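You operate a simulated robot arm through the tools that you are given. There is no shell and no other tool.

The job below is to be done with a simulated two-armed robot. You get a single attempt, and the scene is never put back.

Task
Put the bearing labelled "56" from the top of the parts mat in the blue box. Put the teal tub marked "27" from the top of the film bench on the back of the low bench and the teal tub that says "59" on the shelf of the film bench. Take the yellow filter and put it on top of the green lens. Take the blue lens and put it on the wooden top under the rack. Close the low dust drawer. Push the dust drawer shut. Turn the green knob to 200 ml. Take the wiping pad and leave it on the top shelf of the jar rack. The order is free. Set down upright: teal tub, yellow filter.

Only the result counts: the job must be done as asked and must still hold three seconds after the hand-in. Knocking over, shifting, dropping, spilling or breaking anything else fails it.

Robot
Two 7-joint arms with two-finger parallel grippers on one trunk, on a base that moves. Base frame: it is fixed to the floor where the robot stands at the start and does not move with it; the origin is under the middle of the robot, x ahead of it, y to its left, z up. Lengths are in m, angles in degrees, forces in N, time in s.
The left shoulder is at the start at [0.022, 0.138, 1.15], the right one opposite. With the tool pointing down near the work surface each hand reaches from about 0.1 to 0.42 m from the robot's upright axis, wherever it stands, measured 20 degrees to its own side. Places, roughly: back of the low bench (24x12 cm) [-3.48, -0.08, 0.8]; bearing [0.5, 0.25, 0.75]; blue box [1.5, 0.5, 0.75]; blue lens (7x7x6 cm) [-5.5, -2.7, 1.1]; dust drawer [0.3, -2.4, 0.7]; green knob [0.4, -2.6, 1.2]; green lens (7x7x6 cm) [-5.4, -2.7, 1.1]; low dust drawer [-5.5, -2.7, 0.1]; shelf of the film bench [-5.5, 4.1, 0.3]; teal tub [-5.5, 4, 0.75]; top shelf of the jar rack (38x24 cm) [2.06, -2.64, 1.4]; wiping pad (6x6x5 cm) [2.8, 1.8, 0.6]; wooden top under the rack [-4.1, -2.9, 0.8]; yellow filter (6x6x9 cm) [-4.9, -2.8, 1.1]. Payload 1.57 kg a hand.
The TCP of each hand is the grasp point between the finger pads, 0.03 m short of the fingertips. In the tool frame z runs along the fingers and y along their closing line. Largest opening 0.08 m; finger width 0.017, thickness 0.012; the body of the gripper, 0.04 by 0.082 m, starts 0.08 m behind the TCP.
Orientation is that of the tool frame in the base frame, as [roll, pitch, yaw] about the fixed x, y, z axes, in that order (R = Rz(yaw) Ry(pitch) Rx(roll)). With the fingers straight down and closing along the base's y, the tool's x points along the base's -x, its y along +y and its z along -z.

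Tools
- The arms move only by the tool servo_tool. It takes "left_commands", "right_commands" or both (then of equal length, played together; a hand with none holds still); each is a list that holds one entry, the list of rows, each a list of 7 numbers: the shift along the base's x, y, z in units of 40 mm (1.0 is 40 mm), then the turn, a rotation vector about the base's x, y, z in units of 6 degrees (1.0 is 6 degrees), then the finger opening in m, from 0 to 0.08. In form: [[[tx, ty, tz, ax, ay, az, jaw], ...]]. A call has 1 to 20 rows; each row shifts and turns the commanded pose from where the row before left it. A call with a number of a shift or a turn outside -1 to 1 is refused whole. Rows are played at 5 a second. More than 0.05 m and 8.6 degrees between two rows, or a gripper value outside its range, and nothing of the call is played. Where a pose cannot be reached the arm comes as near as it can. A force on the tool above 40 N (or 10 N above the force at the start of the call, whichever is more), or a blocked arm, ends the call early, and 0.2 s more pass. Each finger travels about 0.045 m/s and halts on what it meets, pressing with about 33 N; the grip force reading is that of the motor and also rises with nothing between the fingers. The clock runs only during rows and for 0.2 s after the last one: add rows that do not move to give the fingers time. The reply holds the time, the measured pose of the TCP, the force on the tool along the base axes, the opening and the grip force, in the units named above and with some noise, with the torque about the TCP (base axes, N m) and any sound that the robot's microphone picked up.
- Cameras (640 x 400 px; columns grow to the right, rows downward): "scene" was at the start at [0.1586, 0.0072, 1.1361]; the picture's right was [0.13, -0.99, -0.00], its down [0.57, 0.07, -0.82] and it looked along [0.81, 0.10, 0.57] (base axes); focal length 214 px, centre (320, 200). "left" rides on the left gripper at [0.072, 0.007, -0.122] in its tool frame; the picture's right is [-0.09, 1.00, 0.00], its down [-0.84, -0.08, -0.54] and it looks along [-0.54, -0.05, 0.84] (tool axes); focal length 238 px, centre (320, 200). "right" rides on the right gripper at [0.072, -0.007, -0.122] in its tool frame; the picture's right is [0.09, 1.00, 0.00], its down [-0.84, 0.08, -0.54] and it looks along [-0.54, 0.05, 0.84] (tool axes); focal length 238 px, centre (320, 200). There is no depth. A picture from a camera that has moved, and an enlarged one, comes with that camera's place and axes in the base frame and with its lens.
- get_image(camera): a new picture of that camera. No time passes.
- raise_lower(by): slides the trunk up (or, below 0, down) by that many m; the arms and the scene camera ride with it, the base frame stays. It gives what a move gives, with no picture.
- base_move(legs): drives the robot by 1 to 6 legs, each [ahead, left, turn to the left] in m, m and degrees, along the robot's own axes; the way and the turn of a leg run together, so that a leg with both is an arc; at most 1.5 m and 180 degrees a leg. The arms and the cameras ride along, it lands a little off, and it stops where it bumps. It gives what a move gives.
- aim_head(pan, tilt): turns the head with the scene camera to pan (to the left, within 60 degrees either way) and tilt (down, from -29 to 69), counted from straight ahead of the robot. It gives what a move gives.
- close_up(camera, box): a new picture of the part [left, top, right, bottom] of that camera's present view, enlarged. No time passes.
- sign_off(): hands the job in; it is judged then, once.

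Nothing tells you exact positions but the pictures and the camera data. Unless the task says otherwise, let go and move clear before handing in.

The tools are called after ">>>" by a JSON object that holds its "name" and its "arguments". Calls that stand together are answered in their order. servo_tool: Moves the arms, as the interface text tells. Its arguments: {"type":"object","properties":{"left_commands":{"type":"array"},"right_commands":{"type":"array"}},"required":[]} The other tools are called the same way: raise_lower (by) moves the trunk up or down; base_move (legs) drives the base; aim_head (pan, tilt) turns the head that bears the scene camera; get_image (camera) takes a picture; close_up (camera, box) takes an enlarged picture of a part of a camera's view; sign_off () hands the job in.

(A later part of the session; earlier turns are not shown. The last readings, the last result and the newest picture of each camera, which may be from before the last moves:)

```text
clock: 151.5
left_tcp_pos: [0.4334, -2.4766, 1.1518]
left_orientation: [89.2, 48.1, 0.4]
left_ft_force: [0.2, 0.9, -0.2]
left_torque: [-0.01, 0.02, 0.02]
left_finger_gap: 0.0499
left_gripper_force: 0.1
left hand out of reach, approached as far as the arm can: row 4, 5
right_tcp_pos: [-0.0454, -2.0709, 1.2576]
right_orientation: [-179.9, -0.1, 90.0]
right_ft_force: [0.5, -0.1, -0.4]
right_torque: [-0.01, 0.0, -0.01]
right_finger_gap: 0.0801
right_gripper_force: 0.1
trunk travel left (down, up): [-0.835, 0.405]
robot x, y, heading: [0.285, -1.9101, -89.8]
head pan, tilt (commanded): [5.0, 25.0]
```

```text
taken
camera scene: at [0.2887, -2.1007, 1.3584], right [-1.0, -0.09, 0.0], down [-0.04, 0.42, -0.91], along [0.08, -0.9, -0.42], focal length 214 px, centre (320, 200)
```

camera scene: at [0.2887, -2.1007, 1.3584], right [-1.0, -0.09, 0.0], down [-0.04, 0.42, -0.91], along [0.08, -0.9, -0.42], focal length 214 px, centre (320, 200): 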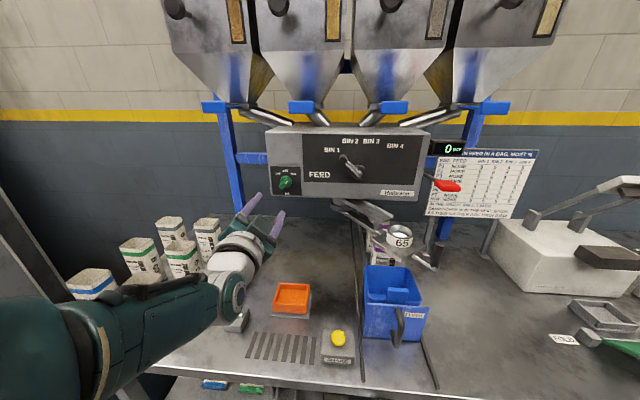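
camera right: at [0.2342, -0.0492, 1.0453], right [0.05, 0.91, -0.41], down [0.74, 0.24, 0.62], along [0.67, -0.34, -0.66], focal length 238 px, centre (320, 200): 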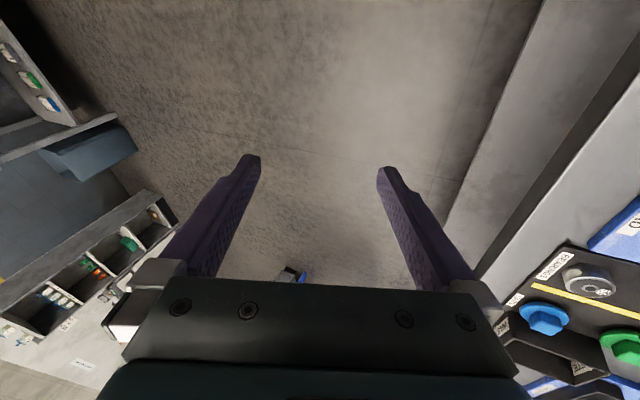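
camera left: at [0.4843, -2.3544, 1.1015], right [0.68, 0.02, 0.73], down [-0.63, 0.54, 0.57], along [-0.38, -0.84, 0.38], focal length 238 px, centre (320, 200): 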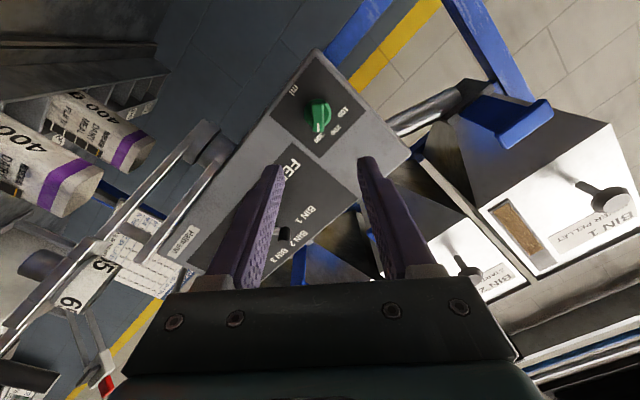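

The arm's reach limit is found, but the low forearm would pass just over the jars (tops near z 0.974). I'll raise the trunk and lower the hand back so the forearm slopes down from above.

>>> {"name": "raise_lower", "arguments": {"by": 0.2}}

>>> {"name": "servo_tool", "arguments": {"left_commands": [[[0, 0.5, -0.8, 0, 0, 0, 0.05], [0, 0.5, -0.8, 0, 0, 0, 0.05], [0, 0, -0.8, 0, 0, 0, 0.05], [0, 0, -0.8, 0, 0, 0, 0.05], [0, 0, -0.9, 0, 0, 0, 0.05], [0, 0, -0.9, 0, 0, 0, 0.05], [0, 0, 0, 0, 0, 0, 0.05]]]}}

>>> {"name": "get_image", "arguments": {"camera": "scene"}}

>>> {"name": "get_image", "arguments": {"camera": "left"}}

```text
clock: 153.7
left_tcp_pos: [0.4324, -2.4777, 1.3514]
left_orientation: [89.2, 48.2, 0.3]
left_ft_force: [0.3, 0.1, 0.2]
left_torque: [-0.01, 0.0, -0.02]
left_finger_gap: 0.05
left_gripper_force: 0.0
right_tcp_pos: [-0.0466, -2.0714, 1.4574]
right_orientation: [-180.0, -0.2, 90.0]
right_ft_force: [-1.2, -0.4, 0.4]
right_torque: [0.03, 0.0, 0.04]
right_finger_gap: 0.08
right_gripper_force: 0.0
trunk travel left (down, up): [-1.035, 0.205]
robot x, y, heading: [0.2792, -1.9125, -90.1]
head pan, tilt (commanded): [5.0, 25.0]
```

```text
clock: 155.3
left_tcp_pos: [0.4367, -2.4229, 1.2996]
left_orientation: [89.3, 48.2, 0.5]
left_ft_force: [0.2, -0.7, 0.3]
left_torque: [0.0, -0.03, 0.01]
left_finger_gap: 0.05
left_gripper_force: 0.0
left hand out of reach, approached as far as the arm can: row 1, 2, 3, 4, 5, 6
right_tcp_pos: [-0.0467, -2.0716, 1.4571]
right_orientation: [180.0, -0.2, 90.1]
right_ft_force: [-0.2, -0.2, -1.2]
right_torque: [0.01, -0.03, 0.02]
right_finger_gap: 0.0797
right_gripper_force: 0.1
trunk travel left (down, up): [-1.035, 0.205]
robot x, y, heading: [0.281, -1.9083, -90.0]
head pan, tilt (commanded): [5.0, 25.0]
```

```text
taken
camera scene: at [0.2887, -2.1007, 1.5584], right [-1.0, -0.09, 0.0], down [-0.04, 0.42, -0.91], along [0.08, -0.9, -0.42], focal length 214 px, centre (320, 200)
```

scene: 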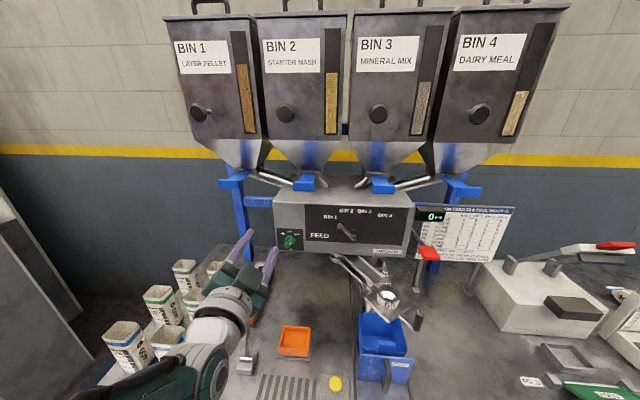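

```text
taken
camera left: at [0.4888, -2.2981, 1.2486], right [0.68, 0.02, 0.73], down [-0.63, 0.54, 0.57], along [-0.38, -0.84, 0.38], focal length 238 px, centre (320, 200)
```

left: 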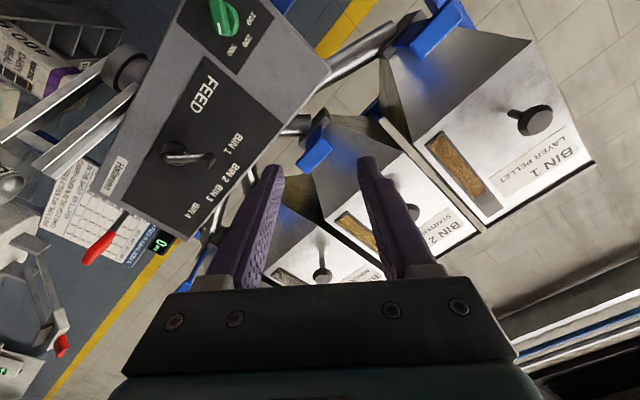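

That posture can't go lower. Instead I'll tilt the hand downward about 35° in the plane of the bar, which lifts the wrist and forearm above the jars; I do this here while high and clear.

>>> {"name": "servo_tool", "arguments": {"left_commands": [[[0, 0.4, 0.4, 0.723, 0, 0.649, 0.05], [0, 0.4, 0.4, 0.723, 0, 0.649, 0.05], [0, 0.4, 0.4, 0.723, 0, 0.649, 0.05], [0, 0.2, 0.2, 0.723, 0, 0.649, 0.05], [0, 0, 0, 0.723, 0, 0.649, 0.05], [0, 0, 0, 0.723, 0, 0.649, 0.05], [0, 0, 0, 0, 0, 0, 0.05]]]}}

>>> {"name": "get_image", "arguments": {"camera": "scene"}}

>>> {"name": "get_image", "arguments": {"camera": "left"}}

```text
clock: 157.1
left_tcp_pos: [0.4924, -2.3937, 1.3387]
left_orientation: [107.6, 36.1, 36.6]
left_ft_force: [0.2, 1.1, -0.9]
left_torque: [0.02, 0.01, 0.01]
left_finger_gap: 0.0504
left_gripper_force: 0.0
left hand out of reach, approached as far as the arm can: row 1, 3, 4
right_tcp_pos: [-0.0473, -2.0709, 1.4568]
right_orientation: [-180.0, 0.0, 90.0]
right_ft_force: [-0.4, 0.3, 0.7]
right_torque: [0.01, 0.01, -0.03]
right_finger_gap: 0.0799
right_gripper_force: 0.0
trunk travel left (down, up): [-1.035, 0.205]
robot x, y, heading: [0.2818, -1.9088, -89.9]
head pan, tilt (commanded): [5.0, 25.0]
stopped in row 7 (left hand): the arm was blocked; the commanded pose is now the measured one
```

```text
taken
camera scene: at [0.2887, -2.1007, 1.5584], right [-1.0, -0.09, 0.0], down [-0.04, 0.42, -0.91], along [0.08, -0.9, -0.42], focal length 214 px, centre (320, 200)
```

scene: 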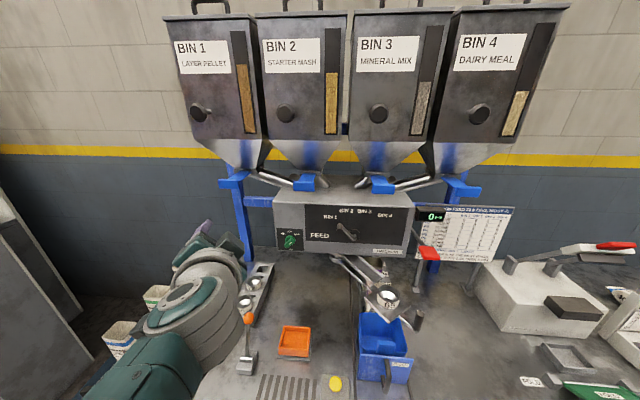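

```text
taken
camera left: at [0.4912, -2.2507, 1.3305], right [0.57, 0.05, 0.82], down [-0.82, 0.06, 0.57], along [-0.02, -1.0, 0.07], focal length 238 px, centre (320, 200)
```

left: 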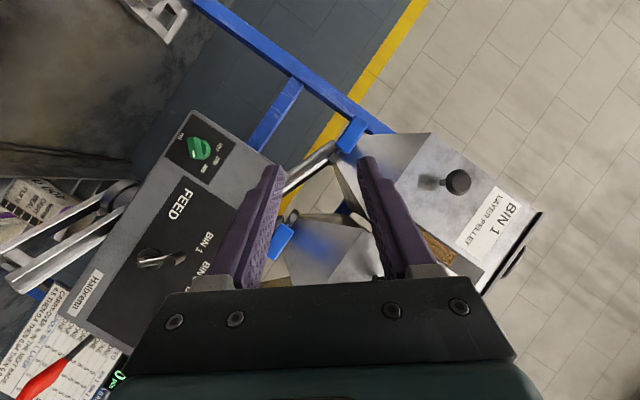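

This posture is awkward. A better way: with the hand tilted 45° down and the fingers closing horizontally around the bar, closing the jaws will align the bar to vertical, which is 200. I'll back off and re-orient the hand in open space.

>>> {"name": "base_move", "arguments": {"legs": [[-0.35, 0, 0]]}}

>>> {"name": "servo_tool", "arguments": {"left_commands": [[[-0.175, 0.15, -0.1, 0.289, 0.85, 0.037, 0.05], [-0.175, 0.15, -0.1, 0.289, 0.85, 0.037, 0.05], [-0.175, 0.15, -0.1, 0.289, 0.85, 0.037, 0.05], [-0.175, 0.15, -0.1, 0.289, 0.85, 0.037, 0.05], [-0.175, 0.15, -0.1, 0.289, 0.85, 0.037, 0.05], [-0.175, 0.15, -0.1, 0.289, 0.85, 0.037, 0.05], [-0.175, 0.15, -0.1, 0.289, 0.85, 0.037, 0.05], [-0.175, 0.15, -0.1, 0.289, 0.85, 0.037, 0.05], [-0.175, 0.15, -0.1, 0.289, 0.85, 0.037, 0.05], [-0.175, 0.15, -0.1, 0.289, 0.85, 0.037, 0.05], [0, 0, 0, 0, 0, 0, 0.05]]]}}

>>> {"name": "get_image", "arguments": {"camera": "scene"}}

>>> {"name": "get_image", "arguments": {"camera": "left"}}

```text
clock: 159.3
left_tcp_pos: [0.4924, -2.044, 1.337]
left_orientation: [107.7, 36.1, 37.0]
left_ft_force: [-0.4, 0.5, -0.1]
left_torque: [0.03, 0.0, 0.0]
left_finger_gap: 0.0502
left_gripper_force: 0.0
right_tcp_pos: [-0.0479, -1.7248, 1.4571]
right_orientation: [180.0, 0.0, 90.4]
right_ft_force: [-0.9, 0.3, 0.7]
right_torque: [0.0, 0.02, 0.03]
right_finger_gap: 0.0799
right_gripper_force: 0.1
trunk travel left (down, up): [-1.035, 0.205]
robot x, y, heading: [0.2803, -1.5628, -89.5]
head pan, tilt (commanded): [5.0, 25.0]
```

```text
clock: 161.7
left_tcp_pos: [0.4083, -1.9824, 1.2971]
left_orientation: [179.5, 44.8, 90.2]
left_ft_force: [-0.3, 1.2, -0.5]
left_torque: [-0.01, 0.03, -0.01]
left_finger_gap: 0.0499
left_gripper_force: 0.0
left hand out of reach, approached as far as the arm can: row 10
right_tcp_pos: [-0.0483, -1.7247, 1.4575]
right_orientation: [180.0, -0.1, 90.4]
right_ft_force: [0.5, -0.5, 0.8]
right_torque: [0.01, 0.01, -0.02]
right_finger_gap: 0.0803
right_gripper_force: 0.0
trunk travel left (down, up): [-1.035, 0.205]
robot x, y, heading: [0.2794, -1.56, -89.8]
head pan, tilt (commanded): [5.0, 25.0]
```

```text
taken
camera scene: at [0.2882, -1.7529, 1.5584], right [-1.0, -0.09, 0.0], down [-0.04, 0.42, -0.91], along [0.09, -0.9, -0.42], focal length 214 px, centre (320, 200)
```

scene: 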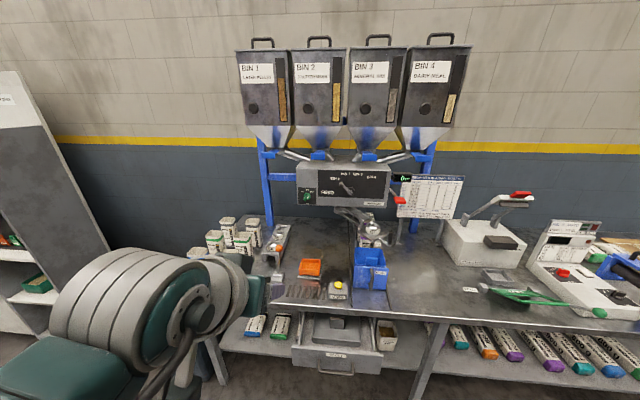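

```text
taken
camera left: at [0.4135, -1.8442, 1.3323], right [1.0, -0.05, 0.07], down [-0.08, -0.21, 0.97], along [-0.04, -0.98, -0.22], focal length 238 px, centre (320, 200)
```

left: 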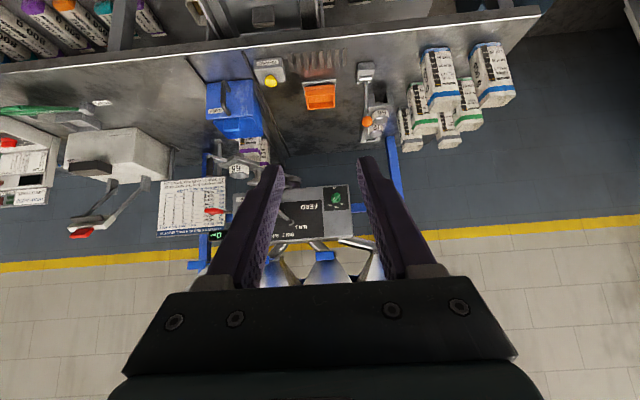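

The hand is now tilted 45° down with horizontal closing and the arm is high. I'll lower the trunk to knob height and test the forward reach here in free space.

>>> {"name": "raise_lower", "arguments": {"by": -0.13}}

>>> {"name": "servo_tool", "arguments": {"left_commands": [[[0.1, -0.6, 0, 0, 0, 0, 0.05], [0.1, -0.6, 0, 0, 0, 0, 0.05], [0.1, -0.6, 0, 0, 0, 0, 0.05], [0.1, -0.6, 0, 0, 0, 0, 0.05], [0.1, -0.6, 0, 0, 0, 0, 0.05], [0.1, -0.6, 0, 0, 0, 0, 0.05], [0, 0, 0, 0, 0, 0, 0.05]]]}}

>>> {"name": "get_image", "arguments": {"camera": "scene"}}

```text
clock: 163.3
left_tcp_pos: [0.4091, -1.9822, 1.167]
left_orientation: [179.3, 44.8, 90.1]
left_ft_force: [1.0, 0.5, 0.0]
left_torque: [0.03, 0.0, -0.04]
left_finger_gap: 0.0501
left_gripper_force: 0.2
right_tcp_pos: [-0.0477, -1.7261, 1.3275]
right_orientation: [-179.9, -0.1, 90.5]
right_ft_force: [0.6, 1.0, -0.6]
right_torque: [0.0, 0.02, -0.04]
right_finger_gap: 0.08
right_gripper_force: 0.0
trunk travel left (down, up): [-0.905, 0.335]
robot x, y, heading: [0.2781, -1.5603, -89.8]
head pan, tilt (commanded): [5.0, 25.0]
```

```text
clock: 164.9
left_tcp_pos: [0.4222, -2.1271, 1.1666]
left_orientation: [179.4, 44.9, 90.2]
left_ft_force: [0.1, 0.6, 0.5]
left_torque: [0.02, -0.01, 0.01]
left_finger_gap: 0.0501
left_gripper_force: 0.1
left hand out of reach, approached as far as the arm can: row 2, 4
right_tcp_pos: [-0.0471, -1.7252, 1.3275]
right_orientation: [-180.0, 0.0, 90.3]
right_ft_force: [0.8, 0.0, -0.2]
right_torque: [0.03, 0.01, 0.04]
right_finger_gap: 0.0801
right_gripper_force: 0.0
trunk travel left (down, up): [-0.905, 0.335]
robot x, y, heading: [0.2812, -1.5649, -89.4]
head pan, tilt (commanded): [5.0, 25.0]
```

```text
taken
camera scene: at [0.2882, -1.7529, 1.4284], right [-1.0, -0.09, 0.0], down [-0.04, 0.42, -0.91], along [0.09, -0.9, -0.42], focal length 214 px, centre (320, 200)
```

scene: 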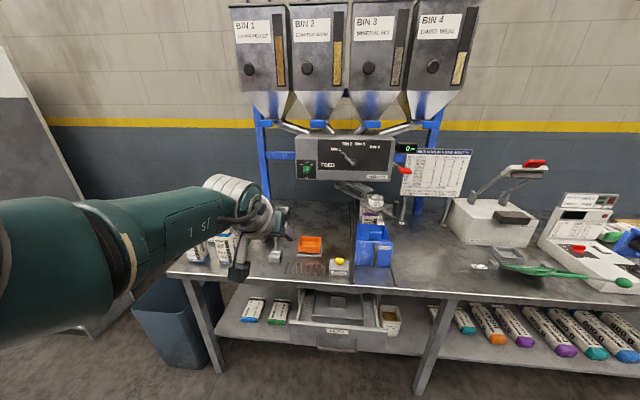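

Reach is now 0.56 m ahead with the forearm high and clear of the jars. I'll drive forward 0.4 m and check alignment with the knob.

>>> {"name": "base_move", "arguments": {"legs": [[0.4, 0, 0]]}}

>>> {"name": "get_image", "arguments": {"camera": "left"}}

>>> {"name": "get_image", "arguments": {"camera": "scene"}}

```text
clock: 167.4
left_tcp_pos: [0.4183, -2.5208, 1.1655]
left_orientation: [179.4, 44.8, 89.6]
left_ft_force: [0.3, 0.3, -0.1]
left_torque: [0.03, 0.02, -0.03]
left_finger_gap: 0.0499
left_gripper_force: 0.0
right_tcp_pos: [-0.0478, -2.1142, 1.3263]
right_orientation: [180.0, -0.1, 89.7]
right_ft_force: [0.5, 0.0, 0.3]
right_torque: [0.0, 0.01, 0.0]
right_finger_gap: 0.0799
right_gripper_force: 0.2
trunk travel left (down, up): [-0.905, 0.335]
robot x, y, heading: [0.2827, -1.9528, -90.1]
head pan, tilt (commanded): [5.0, 25.0]
```

```text
taken
camera left: at [0.4252, -2.3828, 1.2013], right [1.0, -0.06, 0.07], down [-0.09, -0.21, 0.97], along [-0.05, -0.98, -0.22], focal length 238 px, centre (320, 200)
```

left: 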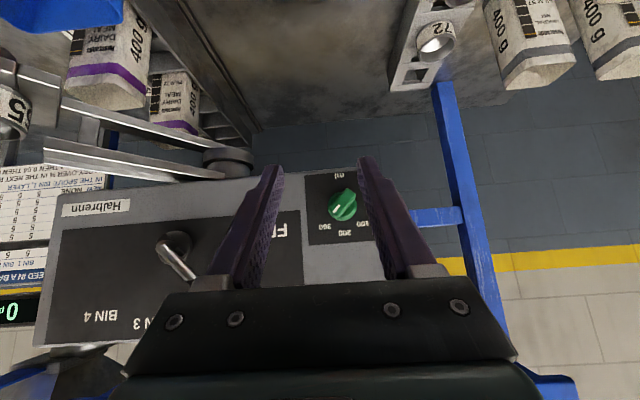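

```text
taken
camera scene: at [0.2873, -2.1457, 1.4284], right [-1.0, -0.08, 0.0], down [-0.04, 0.42, -0.91], along [0.08, -0.9, -0.42], focal length 214 px, centre (320, 200)
```

scene: 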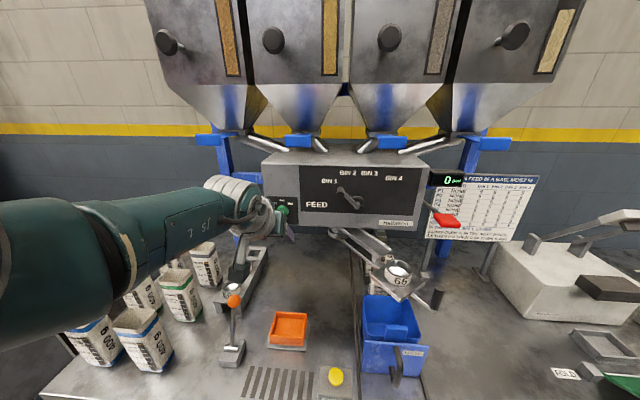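

The left camera looks straight at the knob. I'll zoom to align.

>>> {"name": "close_up", "arguments": {"camera": "left", "box": [290, 160, 400, 250]}}

>>> {"name": "close_up", "arguments": {"camera": "scene", "box": [230, 170, 330, 250]}}

```text
4.44 times, centred on (345, 205) of left
camera zoom: at [0.4252, -2.3828, 1.2013], right [1.0, -0.06, 0.07], down [-0.09, -0.21, 0.97], along [-0.05, -0.98, -0.22], focal length 1059 px, centre (209, 178)
```

zoom: 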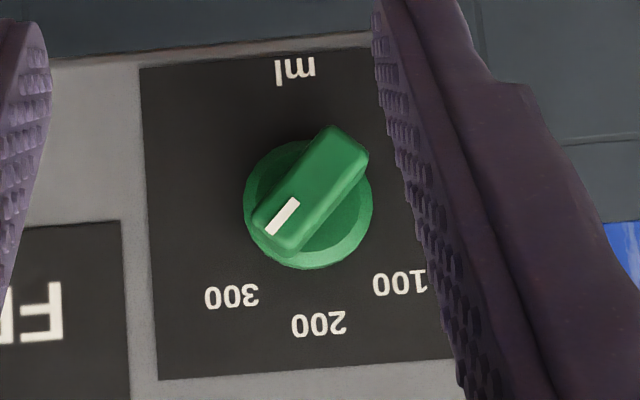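

```text
5.00 times, centred on (280, 210) of scene
camera zoom: at [0.2873, -2.1457, 1.4284], right [-1.0, -0.08, 0.0], down [-0.04, 0.42, -0.91], along [0.08, -0.9, -0.42], focal length 1072 px, centre (520, 150)
```

zoom: 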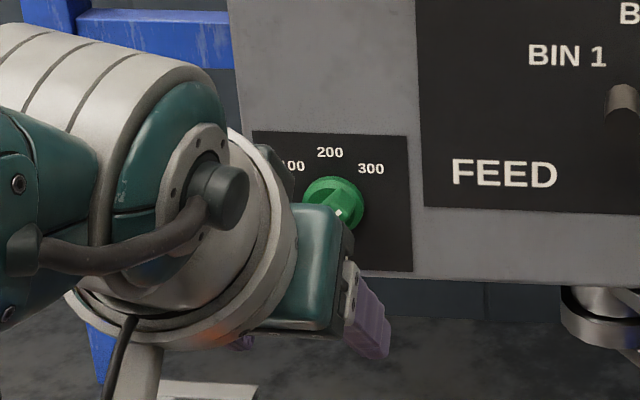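

Knob axis is at about [0.436, ·, 1.149]. I'll creep forward with the base, then correct sideways with the arm.

>>> {"name": "base_move", "arguments": {"legs": [[0.07, 0, 0]]}}

>>> {"name": "servo_tool", "arguments": {"left_commands": [[[0.22, 0, 0.03, 0, 0, 0, 0.05], [0.22, 0, 0.03, 0, 0, 0, 0.05], [0, 0, 0, 0, 0, 0, 0.05]]]}}

>>> {"name": "close_up", "arguments": {"camera": "left", "box": [260, 140, 420, 270]}}

```text
clock: 168.4
left_tcp_pos: [0.419, -2.589, 1.1641]
left_orientation: [179.3, 44.8, 89.5]
left_ft_force: [0.6, 0.1, 0.4]
left_torque: [-0.01, -0.02, 0.0]
left_finger_gap: 0.0503
left_gripper_force: 0.0
right_tcp_pos: [-0.0485, -2.1832, 1.3267]
right_orientation: [-180.0, -0.1, 89.9]
right_ft_force: [-0.3, 0.1, 0.6]
right_torque: [-0.01, 0.01, -0.01]
right_finger_gap: 0.0801
right_gripper_force: 0.0
trunk travel left (down, up): [-0.905, 0.335]
robot x, y, heading: [0.2816, -2.0211, -90.1]
head pan, tilt (commanded): [5.0, 25.0]
```

```text
clock: 169.2
left_tcp_pos: [0.434, -2.5903, 1.167]
left_orientation: [179.1, 44.8, 89.5]
left_ft_force: [0.8, 0.0, 0.1]
left_torque: [0.01, 0.04, -0.05]
left_finger_gap: 0.05
left_gripper_force: 0.1
left hand out of reach, approached as far as the arm can: row 2
right_tcp_pos: [-0.0483, -2.1841, 1.3271]
right_orientation: [180.0, 0.0, 89.8]
right_ft_force: [-0.5, 0.3, 0.7]
right_torque: [0.0, -0.01, -0.01]
right_finger_gap: 0.0801
right_gripper_force: 0.1
trunk travel left (down, up): [-0.905, 0.335]
robot x, y, heading: [0.2785, -2.0216, -90.5]
head pan, tilt (commanded): [5.0, 25.0]
```

```text
3.08 times, centred on (340, 205) of left
camera zoom: at [0.4396, -2.4529, 1.2018], right [1.0, -0.06, 0.08], down [-0.09, -0.21, 0.97], along [-0.04, -0.98, -0.22], focal length 733 px, centre (258, 185)
```

zoom: 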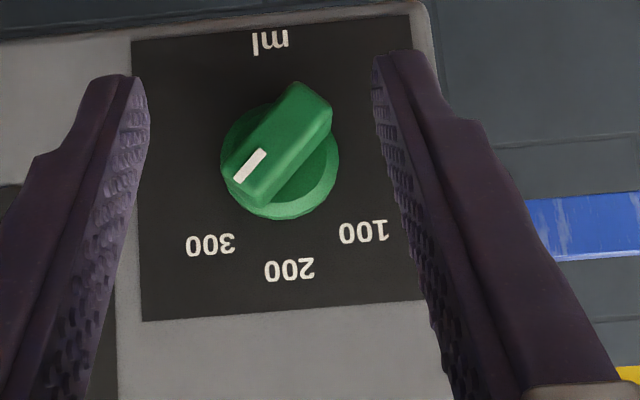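

Well aligned. I'll advance the last few centimetres with the base.

>>> {"name": "base_move", "arguments": {"legs": [[0.04, 0, 0]]}}

>>> {"name": "get_image", "arguments": {"camera": "left"}}

>>> {"name": "close_up", "arguments": {"camera": "left", "box": [260, 140, 420, 270]}}

```text
clock: 170.1
left_tcp_pos: [0.4337, -2.6306, 1.1659]
left_orientation: [179.0, 44.7, 89.6]
left_ft_force: [-0.4, 0.8, -0.2]
left_torque: [-0.01, 0.02, 0.01]
left_finger_gap: 0.0501
left_gripper_force: 0.2
right_tcp_pos: [-0.0475, -2.2232, 1.3275]
right_orientation: [-180.0, -0.1, 89.8]
right_ft_force: [-0.6, -0.2, 1.0]
right_torque: [0.02, 0.01, 0.0]
right_finger_gap: 0.08
right_gripper_force: 0.0
trunk travel left (down, up): [-0.905, 0.335]
robot x, y, heading: [0.282, -2.0606, -89.9]
head pan, tilt (commanded): [5.0, 25.0]
```

```text
taken
camera left: at [0.4395, -2.4924, 1.2016], right [1.0, -0.06, 0.08], down [-0.09, -0.21, 0.97], along [-0.04, -0.98, -0.22], focal length 238 px, centre (320, 200)
```

left: 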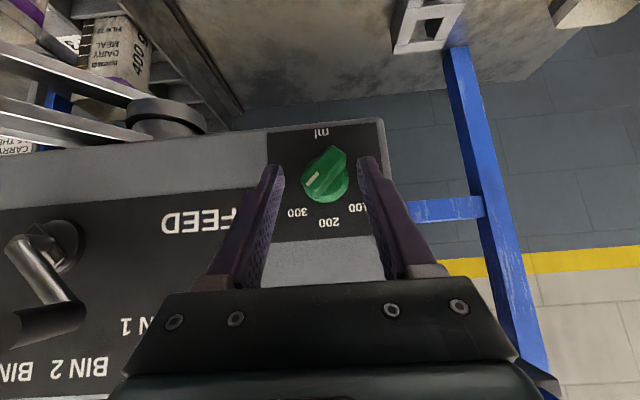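

```text
3.08 times, centred on (340, 205) of left
camera zoom: at [0.4395, -2.4924, 1.2016], right [1.0, -0.06, 0.08], down [-0.09, -0.21, 0.97], along [-0.04, -0.98, -0.22], focal length 733 px, centre (258, 185)
```

zoom: 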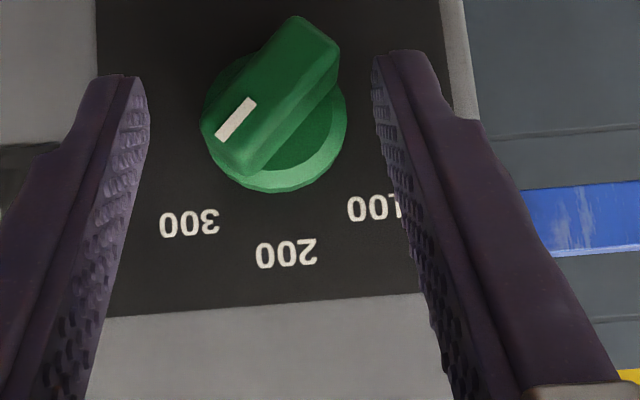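

>>> {"name": "base_move", "arguments": {"legs": [[0.013, 0, 0]]}}

>>> {"name": "close_up", "arguments": {"camera": "left", "box": [260, 140, 420, 270]}}

```text
clock: 170.9
left_tcp_pos: [0.4326, -2.6353, 1.1654]
left_orientation: [179.0, 44.3, 89.4]
left_ft_force: [0.8, 14.9, 9.1]
left_torque: [-0.03, 0.29, -0.33]
left_finger_gap: 0.0485
left_gripper_force: 0.1
right_tcp_pos: [-0.0492, -2.2288, 1.3267]
right_orientation: [-179.9, -0.1, 89.9]
right_ft_force: [0.0, -0.6, -0.2]
right_torque: [0.02, 0.01, -0.02]
right_finger_gap: 0.0798
right_gripper_force: 0.0
trunk travel left (down, up): [-0.905, 0.335]
robot x, y, heading: [0.2841, -2.0698, -90.1]
head pan, tilt (commanded): [5.0, 25.0]
stopped in leg 1: the force on the tool passed its limit at 116 N (the readings are from after the stop); the commanded pose is now the measured one
```

```text
3.08 times, centred on (340, 205) of left
camera zoom: at [0.4388, -2.4976, 1.2022], right [1.0, -0.06, 0.08], down [-0.09, -0.22, 0.97], along [-0.04, -0.97, -0.22], focal length 733 px, centre (258, 185)
```

zoom: 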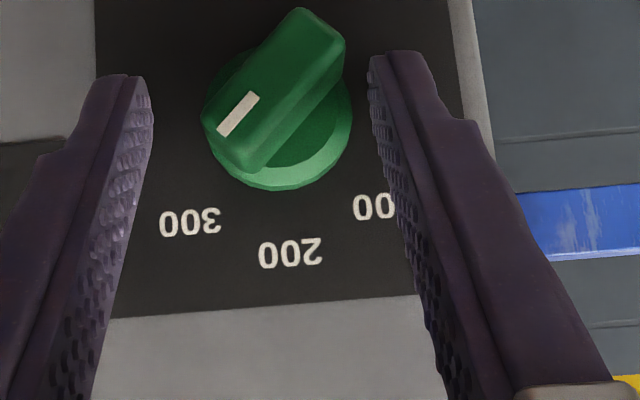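

The fingertips touched the panel face, so the depth is right. I'll back off 3 mm and close the jaws around the bar.

>>> {"name": "servo_tool", "arguments": {"left_commands": [[[0.05, 0.1, 0, 0, 0, 0, 0.05], [0, 0, 0, 0, 0, 0, 0.04], [0, 0, 0, 0, 0, 0, 0.03], [0, 0, 0, 0, 0, 0, 0.02], [0, 0, 0, 0, 0, 0, 0.01], [0, 0, 0, 0, 0, 0, 0.01]]]}}

>>> {"name": "close_up", "arguments": {"camera": "left", "box": [260, 140, 420, 270]}}

```text
clock: 172.3
left_tcp_pos: [0.4315, -2.6354, 1.1647]
left_orientation: [179.3, 44.3, 89.5]
left_ft_force: [-7.0, 21.4, 13.6]
left_torque: [-0.03, 0.38, -0.9]
left_finger_gap: 0.0444
left_gripper_force: 19.9
left hand out of reach, approached as far as the arm can: row 1
right_tcp_pos: [-0.0485, -2.2277, 1.3274]
right_orientation: [-180.0, -0.2, 89.9]
right_ft_force: [0.3, 1.3, 0.2]
right_torque: [0.0, -0.02, -0.02]
right_finger_gap: 0.0801
right_gripper_force: 0.1
trunk travel left (down, up): [-0.905, 0.335]
robot x, y, heading: [0.2811, -2.0682, -89.9]
head pan, tilt (commanded): [5.0, 25.0]
```

```text
3.08 times, centred on (340, 205) of left
camera zoom: at [0.4375, -2.4976, 1.2019], right [1.0, -0.06, 0.07], down [-0.09, -0.22, 0.97], along [-0.05, -0.97, -0.22], focal length 733 px, centre (258, 185)
```

zoom: 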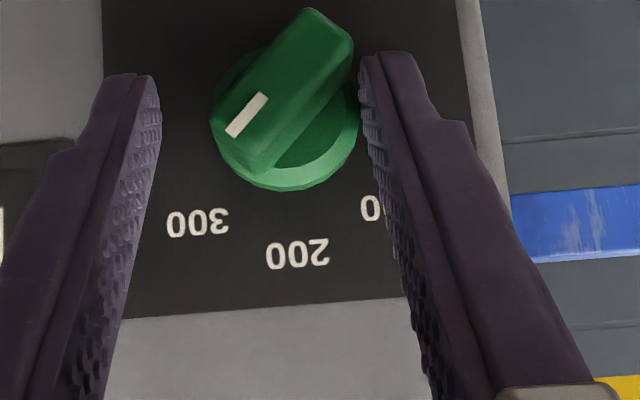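

The tips are still pressed on the panel. I'll open, back the base up 1 cm, and retry.

>>> {"name": "servo_tool", "arguments": {"left_commands": [[[0, 0, 0, 0, 0, 0, 0.05], [0, 0, 0, 0, 0, 0, 0.05]]]}}

>>> {"name": "base_move", "arguments": {"legs": [[-0.02, 0, 0]]}}

>>> {"name": "close_up", "arguments": {"camera": "left", "box": [260, 140, 420, 270]}}

```text
clock: 172.9
left_tcp_pos: [0.4346, -2.6359, 1.1651]
left_orientation: [179.2, 44.3, 89.5]
left_ft_force: [0.8, 21.0, 13.8]
left_torque: [-0.06, 0.4, -0.52]
left_finger_gap: 0.0491
left_gripper_force: 0.1
right_tcp_pos: [-0.0478, -2.2292, 1.3268]
right_orientation: [-179.9, -0.2, 89.8]
right_ft_force: [-0.7, -0.8, 0.1]
right_torque: [0.02, 0.02, -0.03]
right_finger_gap: 0.0802
right_gripper_force: 0.0
trunk travel left (down, up): [-0.905, 0.335]
robot x, y, heading: [0.2826, -2.0669, -90.0]
head pan, tilt (commanded): [5.0, 25.0]
```

```text
clock: 173.7
left_tcp_pos: [0.4325, -2.6164, 1.1667]
left_orientation: [179.2, 44.4, 89.6]
left_ft_force: [-1.1, 0.1, 0.0]
left_torque: [0.01, 0.02, 0.03]
left_finger_gap: 0.0501
left_gripper_force: 0.1
right_tcp_pos: [-0.0479, -2.21, 1.3264]
right_orientation: [179.9, -0.1, 89.8]
right_ft_force: [0.2, -0.2, 0.2]
right_torque: [0.02, 0.02, -0.01]
right_finger_gap: 0.08
right_gripper_force: 0.1
trunk travel left (down, up): [-0.905, 0.335]
robot x, y, heading: [0.2836, -2.0473, -90.3]
head pan, tilt (commanded): [5.0, 25.0]
```

```text
3.08 times, centred on (340, 205) of left
camera zoom: at [0.4386, -2.4786, 1.2027], right [1.0, -0.06, 0.07], down [-0.09, -0.22, 0.97], along [-0.04, -0.97, -0.22], focal length 733 px, centre (258, 185)
```

zoom: 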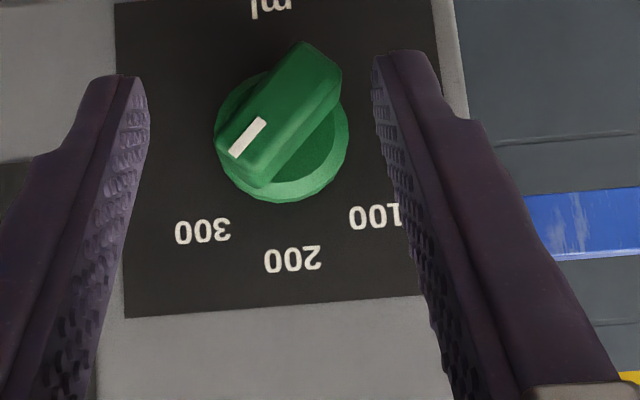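

I'll pull the arm back from its reach limit a little, move the base up instead, and make the last approach with the arm.

>>> {"name": "servo_tool", "arguments": {"left_commands": [[[0.1, 0.5, 0.03, 0, 0, 0, 0.05], [0, 0.5, 0, 0, 0, 0, 0.05], [0, 0, 0, 0, 0, 0, 0.05]]]}}

>>> {"name": "base_move", "arguments": {"legs": [[0.04, 0, 0]]}}

```text
clock: 174.4
left_tcp_pos: [0.4202, -2.5836, 1.1598]
left_orientation: [178.9, 44.5, 89.7]
left_ft_force: [-0.7, 0.0, -0.6]
left_torque: [0.01, -0.03, 0.03]
left_finger_gap: 0.0498
left_gripper_force: 0.0
left hand out of reach, approached as far as the arm can: row 1, 2
right_tcp_pos: [-0.0473, -2.2095, 1.327]
right_orientation: [-179.9, -0.1, 90.0]
right_ft_force: [-0.3, -0.6, -0.3]
right_torque: [0.01, 0.0, -0.02]
right_finger_gap: 0.08
right_gripper_force: 0.0
trunk travel left (down, up): [-0.905, 0.335]
robot x, y, heading: [0.2821, -2.0451, -90.1]
head pan, tilt (commanded): [5.0, 25.0]
```

```text
clock: 175.3
left_tcp_pos: [0.4189, -2.6062, 1.1561]
left_orientation: [179.0, 43.5, 90.1]
left_ft_force: [0.8, 3.8, -0.1]
left_torque: [0.05, 0.01, 0.1]
left_finger_gap: 0.0501
left_gripper_force: 0.1
right_tcp_pos: [-0.0481, -2.2356, 1.3269]
right_orientation: [179.9, 0.0, 90.0]
right_ft_force: [-0.3, 0.3, 0.3]
right_torque: [0.01, -0.01, -0.01]
right_finger_gap: 0.0803
right_gripper_force: 0.1
trunk travel left (down, up): [-0.905, 0.335]
robot x, y, heading: [0.2805, -2.0741, -89.9]
head pan, tilt (commanded): [5.0, 25.0]
stopped in leg 1: the force on the tool passed its limit at 262 N (the readings are from after the stop); the commanded pose is now the measured one
```

Something was touched: the hand had drifted sideways and one finger met the knob. I'll back off and look at the state.

>>> {"name": "base_move", "arguments": {"legs": [[-0.05, 0, 0]]}}

>>> {"name": "get_image", "arguments": {"camera": "left"}}

>>> {"name": "get_image", "arguments": {"camera": "scene"}}

```text
clock: 176.3
left_tcp_pos: [0.4194, -2.5579, 1.1576]
left_orientation: [179.1, 43.7, 90.2]
left_ft_force: [0.4, -0.2, 0.5]
left_torque: [0.01, -0.01, -0.02]
left_finger_gap: 0.0499
left_gripper_force: 0.1
right_tcp_pos: [-0.0477, -2.1862, 1.3281]
right_orientation: [179.9, -0.1, 89.8]
right_ft_force: [0.2, -0.9, -0.3]
right_torque: [0.02, -0.02, 0.0]
right_finger_gap: 0.0803
right_gripper_force: 0.0
trunk travel left (down, up): [-0.905, 0.335]
robot x, y, heading: [0.2791, -2.0269, -89.8]
head pan, tilt (commanded): [5.0, 25.0]
```

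```text
taken
camera left: at [0.4238, -2.4208, 1.196], right [1.0, -0.05, 0.08], down [-0.09, -0.23, 0.97], along [-0.03, -0.97, -0.24], focal length 238 px, centre (320, 200)
```

left: 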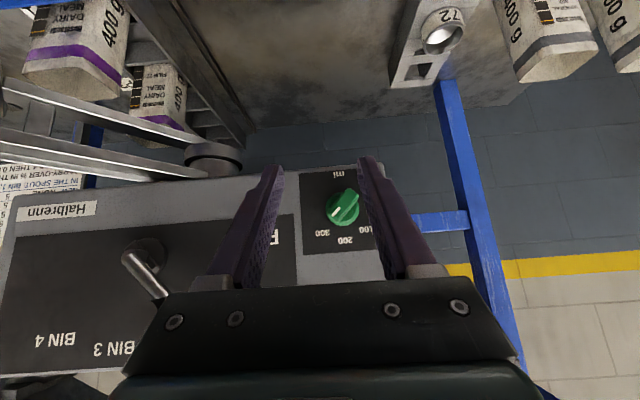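

```text
taken
camera scene: at [0.2873, -2.2162, 1.4284], right [-1.0, -0.09, 0.0], down [-0.04, 0.42, -0.91], along [0.08, -0.9, -0.42], focal length 214 px, centre (320, 200)
```

scene: 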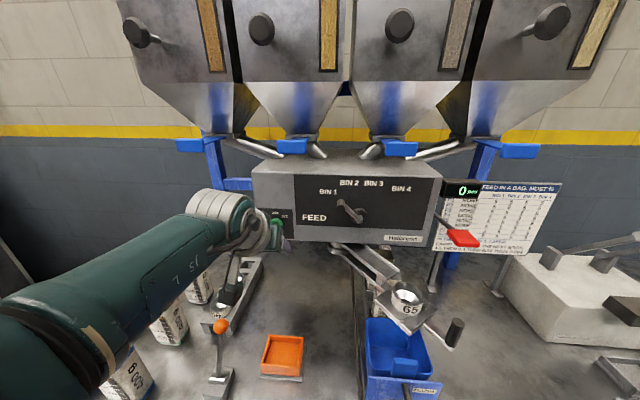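

Nothing appears disturbed and the knob still points to 300. The arm is near a joint limit here, so I'll back up and try a posture with the hand further out to the side.

>>> {"name": "base_move", "arguments": {"legs": [[-0.2, -0.1, 0]]}}

>>> {"name": "servo_tool", "arguments": {"left_commands": [[[0.5, 0.2, 0.1, 0, 0, 0, 0.05], [0.5, 0.2, 0.1, 0, 0, 0, 0.05], [0.5, 0.2, 0.05, 0, 0, 0, 0.05], [0.5, 0.2, 0, 0, 0, 0, 0.05], [0.5, 0.2, 0, 0, 0, 0, 0.05], [0, 0, 0, 0, 0, 0, 0.05]]]}}

>>> {"name": "get_image", "arguments": {"camera": "scene"}}

```text
clock: 177.9
left_tcp_pos: [0.3198, -2.36, 1.1582]
left_orientation: [179.0, 43.7, 90.1]
left_ft_force: [0.5, 0.0, -0.6]
left_torque: [0.02, -0.01, 0.03]
left_finger_gap: 0.0501
left_gripper_force: 0.1
right_tcp_pos: [-0.1473, -1.9881, 1.3277]
right_orientation: [180.0, 0.0, 89.9]
right_ft_force: [0.9, -0.7, -0.6]
right_torque: [0.0, 0.01, -0.06]
right_finger_gap: 0.08
right_gripper_force: 0.1
trunk travel left (down, up): [-0.905, 0.335]
robot x, y, heading: [0.1838, -1.83, -89.9]
head pan, tilt (commanded): [5.0, 25.0]
```

```text
clock: 179.3
left_tcp_pos: [0.3329, -2.3483, 1.1391]
left_orientation: [178.4, 43.7, 90.3]
left_ft_force: [-0.2, -0.1, 0.2]
left_torque: [0.0, 0.0, 0.02]
left_finger_gap: 0.0499
left_gripper_force: 0.1
left hand out of reach, approached as far as the arm can: row 1, 2, 3, 4, 5
right_tcp_pos: [-0.148, -1.9876, 1.3275]
right_orientation: [-179.9, 0.0, 89.9]
right_ft_force: [0.3, 0.0, 0.2]
right_torque: [0.0, -0.02, -0.02]
right_finger_gap: 0.0801
right_gripper_force: 0.1
trunk travel left (down, up): [-0.905, 0.335]
robot x, y, heading: [0.1833, -1.8293, -89.9]
head pan, tilt (commanded): [5.0, 25.0]
```

```text
taken
camera scene: at [0.1879, -2.0189, 1.4284], right [-1.0, -0.09, 0.0], down [-0.04, 0.42, -0.91], along [0.08, -0.9, -0.42], focal length 214 px, centre (320, 200)
```

scene: 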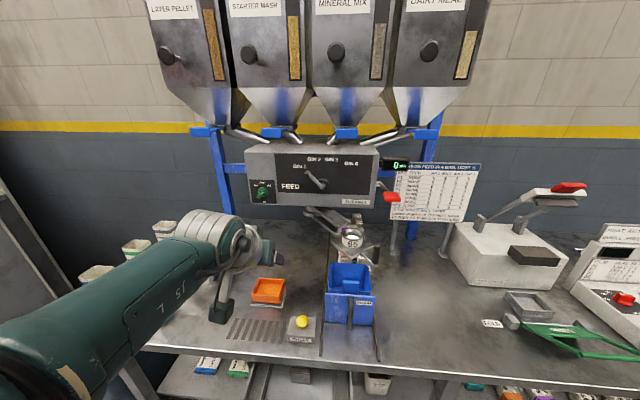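

The wrist is at its limit in this posture. I'll back up, return the hand to the straight-down pose to reset the arm, then tilt 45° afresh.

>>> {"name": "base_move", "arguments": {"legs": [[-0.25, 0, 0]]}}

>>> {"name": "servo_tool", "arguments": {"left_commands": [[[-0.05, 0.4, 0.2, 0.9, 0, 0, 0.05], [-0.05, 0.4, 0.2, 0.9, 0, 0, 0.05], [-0.05, 0.4, 0.2, 0.9, 0, 0, 0.05], [-0.05, 0.4, 0.2, 0.9, 0, 0, 0.05], [-0.05, 0.4, 0.2, 0.9, 0, 0, 0.05], [-0.05, 0.4, 0.2, 0.9, 0, 0, 0.05], [-0.05, 0.4, 0.2, 0.9, 0, 0, 0.05], [-0.05, 0.4, 0.2, 0.9, 0, 0, 0.05], [0, 0, 0, 0, 0, 0, 0.05]]]}}

>>> {"name": "get_image", "arguments": {"camera": "scene"}}

```text
clock: 181.2
left_tcp_pos: [0.3319, -2.101, 1.1394]
left_orientation: [178.4, 43.8, 90.2]
left_ft_force: [0.4, 0.2, 0.2]
left_torque: [-0.03, 0.0, 0.02]
left_finger_gap: 0.0498
left_gripper_force: 0.0
right_tcp_pos: [-0.1469, -1.7386, 1.3277]
right_orientation: [179.9, 0.0, 89.7]
right_ft_force: [0.2, 0.4, 0.3]
right_torque: [-0.02, 0.0, -0.01]
right_finger_gap: 0.08
right_gripper_force: 0.1
trunk travel left (down, up): [-0.905, 0.335]
robot x, y, heading: [0.1835, -1.5816, -90.1]
head pan, tilt (commanded): [5.0, 25.0]
```

```text
clock: 183.2
left_tcp_pos: [0.2801, -1.9785, 1.1941]
left_orientation: [178.0, 0.5, 90.4]
left_ft_force: [0.2, -0.3, 0.0]
left_torque: [-0.02, -0.03, -0.01]
left_finger_gap: 0.05
left_gripper_force: 0.1
left hand out of reach, approached as far as the arm can: row 1, 2, 3, 4, 5, 6
right_tcp_pos: [-0.1467, -1.7393, 1.3279]
right_orientation: [-179.9, 0.0, 89.8]
right_ft_force: [-0.6, 0.8, -0.8]
right_torque: [0.01, -0.02, 0.01]
right_finger_gap: 0.0802
right_gripper_force: 0.1
trunk travel left (down, up): [-0.905, 0.335]
robot x, y, heading: [0.1819, -1.58, -90.2]
head pan, tilt (commanded): [5.0, 25.0]
```

```text
taken
camera scene: at [0.1881, -1.7699, 1.4284], right [-1.0, -0.08, 0.0], down [-0.04, 0.42, -0.91], along [0.08, -0.9, -0.42], focal length 214 px, centre (320, 200)
```

scene: 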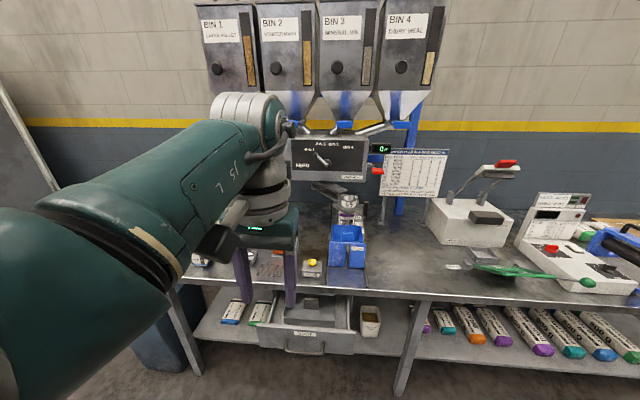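

I'll move the hand to a comfortable pose near the body, then tilt it again while extending.

>>> {"name": "servo_tool", "arguments": {"left_commands": [[[0.6, 0.5, 0, 0, 0, 0, 0.05], [0.6, 0.5, 0, 0, 0, 0, 0.05], [0.6, 0.5, 0, 0, 0, 0, 0.05], [0.6, 0.5, 0, 0, 0, 0, 0.05], [0.6, 0.3, 0, 0, 0, 0, 0.05], [0, 0, 0, 0, 0, 0, 0.05]]]}}

>>> {"name": "get_image", "arguments": {"camera": "scene"}}

```text
clock: 184.6
left_tcp_pos: [0.2851, -1.8848, 1.1744]
left_orientation: [177.9, 0.6, 90.4]
left_ft_force: [0.4, -0.5, -0.7]
left_torque: [-0.01, 0.01, 0.0]
left_finger_gap: 0.05
left_gripper_force: 0.1
left hand out of reach, approached as far as the arm can: row 1, 2, 3, 4, 5
right_tcp_pos: [-0.1461, -1.7402, 1.3265]
right_orientation: [180.0, -0.1, 89.8]
right_ft_force: [-0.8, -0.4, -0.2]
right_torque: [0.0, 0.0, -0.01]
right_finger_gap: 0.0802
right_gripper_force: 0.0
trunk travel left (down, up): [-0.905, 0.335]
robot x, y, heading: [0.1877, -1.5756, -90.1]
head pan, tilt (commanded): [5.0, 25.0]
```

```text
taken
camera scene: at [0.1881, -1.7699, 1.4284], right [-1.0, -0.08, 0.0], down [-0.04, 0.42, -0.91], along [0.08, -0.9, -0.42], focal length 214 px, centre (320, 200)
```

scene: 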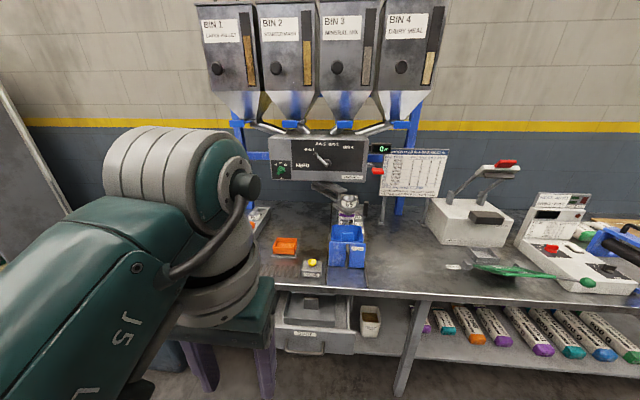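

The arm is stuck in an unfavourable configuration. I'll test whether yawing the hand frees it.

>>> {"name": "servo_tool", "arguments": {"left_commands": [[[0, 0, 0, 0, 0, 1, 0.05], [0, 0, 0, 0, 0, 1, 0.05], [0, 0, 0, 0, 0, 1, 0.05], [0, 0, 0, 0, 0, 1, 0.05], [0.6, 0, 0, 0, 0, 0, 0.05], [0.6, 0, 0, 0, 0, 0, 0.05], [0.6, 0, 0, 0, 0, 0, 0.05]]]}}

>>> {"name": "get_image", "arguments": {"camera": "scene"}}

```text
clock: 186.2
left_tcp_pos: [0.3576, -1.8848, 1.1771]
left_orientation: [178.3, 0.7, 114.1]
left_ft_force: [-0.5, -0.6, 0.0]
left_torque: [-0.02, -0.02, 0.0]
left_finger_gap: 0.0499
left_gripper_force: 0.1
right_tcp_pos: [-0.1482, -1.7401, 1.3265]
right_orientation: [179.9, 0.1, 89.8]
right_ft_force: [-0.4, -0.5, -0.4]
right_torque: [-0.01, -0.01, 0.03]
right_finger_gap: 0.0796
right_gripper_force: 0.1
trunk travel left (down, up): [-0.905, 0.335]
robot x, y, heading: [0.1793, -1.5801, -89.8]
head pan, tilt (commanded): [5.0, 25.0]
```

```text
taken
camera scene: at [0.1881, -1.7699, 1.4284], right [-1.0, -0.08, 0.0], down [-0.04, 0.42, -0.91], along [0.08, -0.9, -0.42], focal length 214 px, centre (320, 200)
```

scene: 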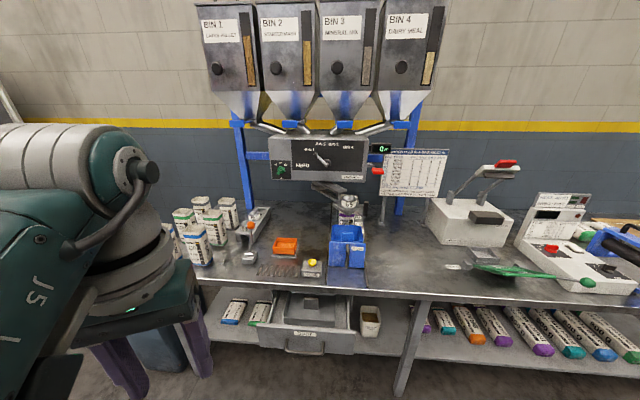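

Yawing frees it, so the wrist has flipped to its other branch. I'll undo this in open space by retracing the earlier orientation loop in reverse, first back to the 45° tilt.

>>> {"name": "servo_tool", "arguments": {"left_commands": [[[-0.4, 0, 0, 0, 0, -1, 0.05], [-0.5, 0, 0, 0, 0, -1, 0.05], [-0.5, 0, 0, 0, 0, -1, 0.05], [-0.5, 0, 0, 0, 0, -1, 0.05], [0, -0.35, -0.1, -1, 0, 0, 0.05], [0, -0.35, -0.1, -1, 0, 0, 0.05], [0, -0.35, -0.1, -1, 0, 0, 0.05], [0, -0.35, -0.1, -1, 0, 0, 0.05], [0, -0.35, 0, -1, 0, 0, 0.05], [0, -0.35, 0, -1, 0, 0, 0.05], [0, -0.35, 0, -1, 0, 0, 0.05], [0, -0.35, 0, -0.5, 0, 0, 0.05]]]}}

>>> {"name": "servo_tool", "arguments": {"left_commands": [[[0.175, -0.15, 0.1, -0.289, -0.85, -0.037, 0.05], [0.175, -0.15, 0.1, -0.289, -0.85, -0.037, 0.05], [0.175, -0.15, 0.1, -0.289, -0.85, -0.037, 0.05], [0.175, -0.15, 0.1, -0.289, -0.85, -0.037, 0.05], [0.175, -0.15, 0.1, -0.289, -0.85, -0.037, 0.05], [0.175, -0.15, 0.1, -0.289, -0.85, -0.037, 0.05], [0.175, -0.15, 0.1, -0.289, -0.85, -0.037, 0.05], [0.175, -0.15, 0.1, -0.289, -0.85, -0.037, 0.05], [0.175, -0.15, 0.1, -0.289, -0.85, -0.037, 0.05], [0.175, -0.15, 0.1, -0.289, -0.85, -0.037, 0.05], [0, 0, 0, 0, 0, 0, 0.05]]]}}

>>> {"name": "get_image", "arguments": {"camera": "scene"}}

```text
clock: 188.8
left_tcp_pos: [0.2817, -1.9967, 1.1598]
left_orientation: [178.5, 45.6, 90.2]
left_ft_force: [-0.2, 0.7, -0.1]
left_torque: [0.03, 0.01, -0.02]
left_finger_gap: 0.0499
left_gripper_force: 0.1
right_tcp_pos: [-0.1472, -1.7389, 1.3272]
right_orientation: [180.0, 0.0, 89.7]
right_ft_force: [0.2, -0.1, 0.6]
right_torque: [-0.03, 0.03, -0.03]
right_finger_gap: 0.0798
right_gripper_force: 0.0
trunk travel left (down, up): [-0.905, 0.335]
robot x, y, heading: [0.1854, -1.5778, -90.1]
head pan, tilt (commanded): [5.0, 25.0]
```

```text
clock: 191.2
left_tcp_pos: [0.3524, -2.0585, 1.2007]
left_orientation: [105.4, 36.4, 36.0]
left_ft_force: [0.1, 0.6, 0.0]
left_torque: [0.0, -0.01, 0.03]
left_finger_gap: 0.0498
left_gripper_force: 0.1
right_tcp_pos: [-0.1479, -1.739, 1.3271]
right_orientation: [-180.0, 0.0, 89.9]
right_ft_force: [0.1, 0.2, -0.1]
right_torque: [0.0, 0.01, 0.02]
right_finger_gap: 0.0798
right_gripper_force: 0.1
trunk travel left (down, up): [-0.905, 0.335]
robot x, y, heading: [0.1844, -1.5772, -89.9]
head pan, tilt (commanded): [5.0, 25.0]
```

```text
taken
camera scene: at [0.1881, -1.7699, 1.4284], right [-1.0, -0.08, 0.0], down [-0.04, 0.42, -0.91], along [0.08, -0.9, -0.42], focal length 214 px, centre (320, 200)
```

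scene: 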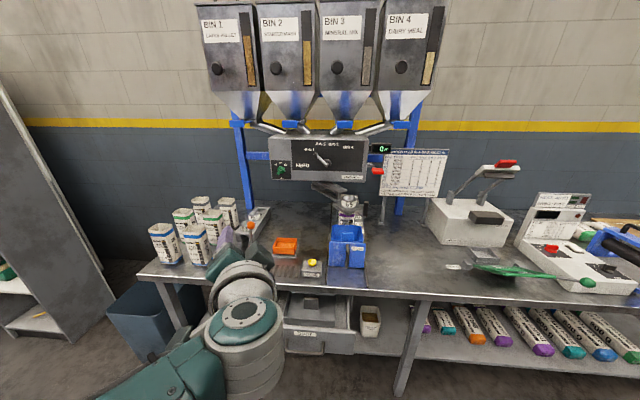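

No complaints from the arm. Continuing the reverse loop: un-tilt to horizontal, un-roll, then swing down.

>>> {"name": "servo_tool", "arguments": {"left_commands": [[[-0.1, -0.1, -0.1, -0.723, 0, -0.649, 0.05], [-0.1, -0.1, -0.1, -0.723, 0, -0.649, 0.05], [-0.1, -0.1, -0.1, -0.723, 0, -0.649, 0.05], [-0.1, -0.1, -0.1, -0.723, 0, -0.649, 0.05], [-0.1, -0.1, -0.1, -0.723, 0, -0.649, 0.05], [-0.1, -0.1, -0.1, -0.723, 0, -0.649, 0.05], [0, 0, 0, 0, 0, 0, 0.05]]]}}

>>> {"name": "servo_tool", "arguments": {"left_commands": [[[0, 0, 0, 0, 1, 0, 0.05], [0, 0, 0, 0, 1, 0, 0.05], [0, 0, 0, 0, 1, 0, 0.05], [0, 0, 0, 0, 1, 0, 0.05], [0, 0, 0, 0, 1, 0, 0.05], [0, 0, 0, 0, 1, 0, 0.05], [0, 0, 0, 0, 0.9, 0, 0.05]]]}}

>>> {"name": "get_image", "arguments": {"camera": "scene"}}

```text
clock: 192.8
left_tcp_pos: [0.3296, -2.0689, 1.2009]
left_orientation: [72.8, 42.7, -8.9]
left_ft_force: [0.7, -0.1, -0.3]
left_torque: [0.01, 0.0, 0.03]
left_finger_gap: 0.0498
left_gripper_force: 0.1
left hand out of reach, approached as far as the arm can: row 5, 6
right_tcp_pos: [-0.148, -1.7384, 1.3279]
right_orientation: [-179.9, 0.0, 89.8]
right_ft_force: [-0.2, -0.5, 0.5]
right_torque: [0.02, -0.01, -0.01]
right_finger_gap: 0.0801
right_gripper_force: 0.1
trunk travel left (down, up): [-0.905, 0.335]
robot x, y, heading: [0.1831, -1.5797, -90.0]
head pan, tilt (commanded): [5.0, 25.0]
```

```text
clock: 194.4
left_tcp_pos: [0.329, -2.0679, 1.2027]
left_orientation: [29.1, 81.3, -50.1]
left_ft_force: [-0.3, -0.3, 0.4]
left_torque: [0.02, -0.01, 0.02]
left_finger_gap: 0.0501
left_gripper_force: 0.1
right_tcp_pos: [-0.1482, -1.7389, 1.3271]
right_orientation: [-180.0, -0.1, 89.7]
right_ft_force: [-0.2, -0.1, 0.5]
right_torque: [-0.04, 0.01, 0.0]
right_finger_gap: 0.0803
right_gripper_force: 0.0
trunk travel left (down, up): [-0.905, 0.335]
robot x, y, heading: [0.1831, -1.5768, -90.2]
head pan, tilt (commanded): [5.0, 25.0]
```

```text
taken
camera scene: at [0.1881, -1.7699, 1.4284], right [-1.0, -0.08, 0.0], down [-0.04, 0.42, -0.91], along [0.08, -0.9, -0.42], focal length 214 px, centre (320, 200)
```

scene: 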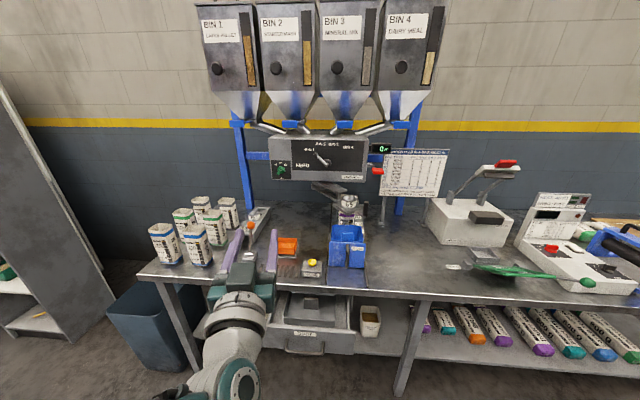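

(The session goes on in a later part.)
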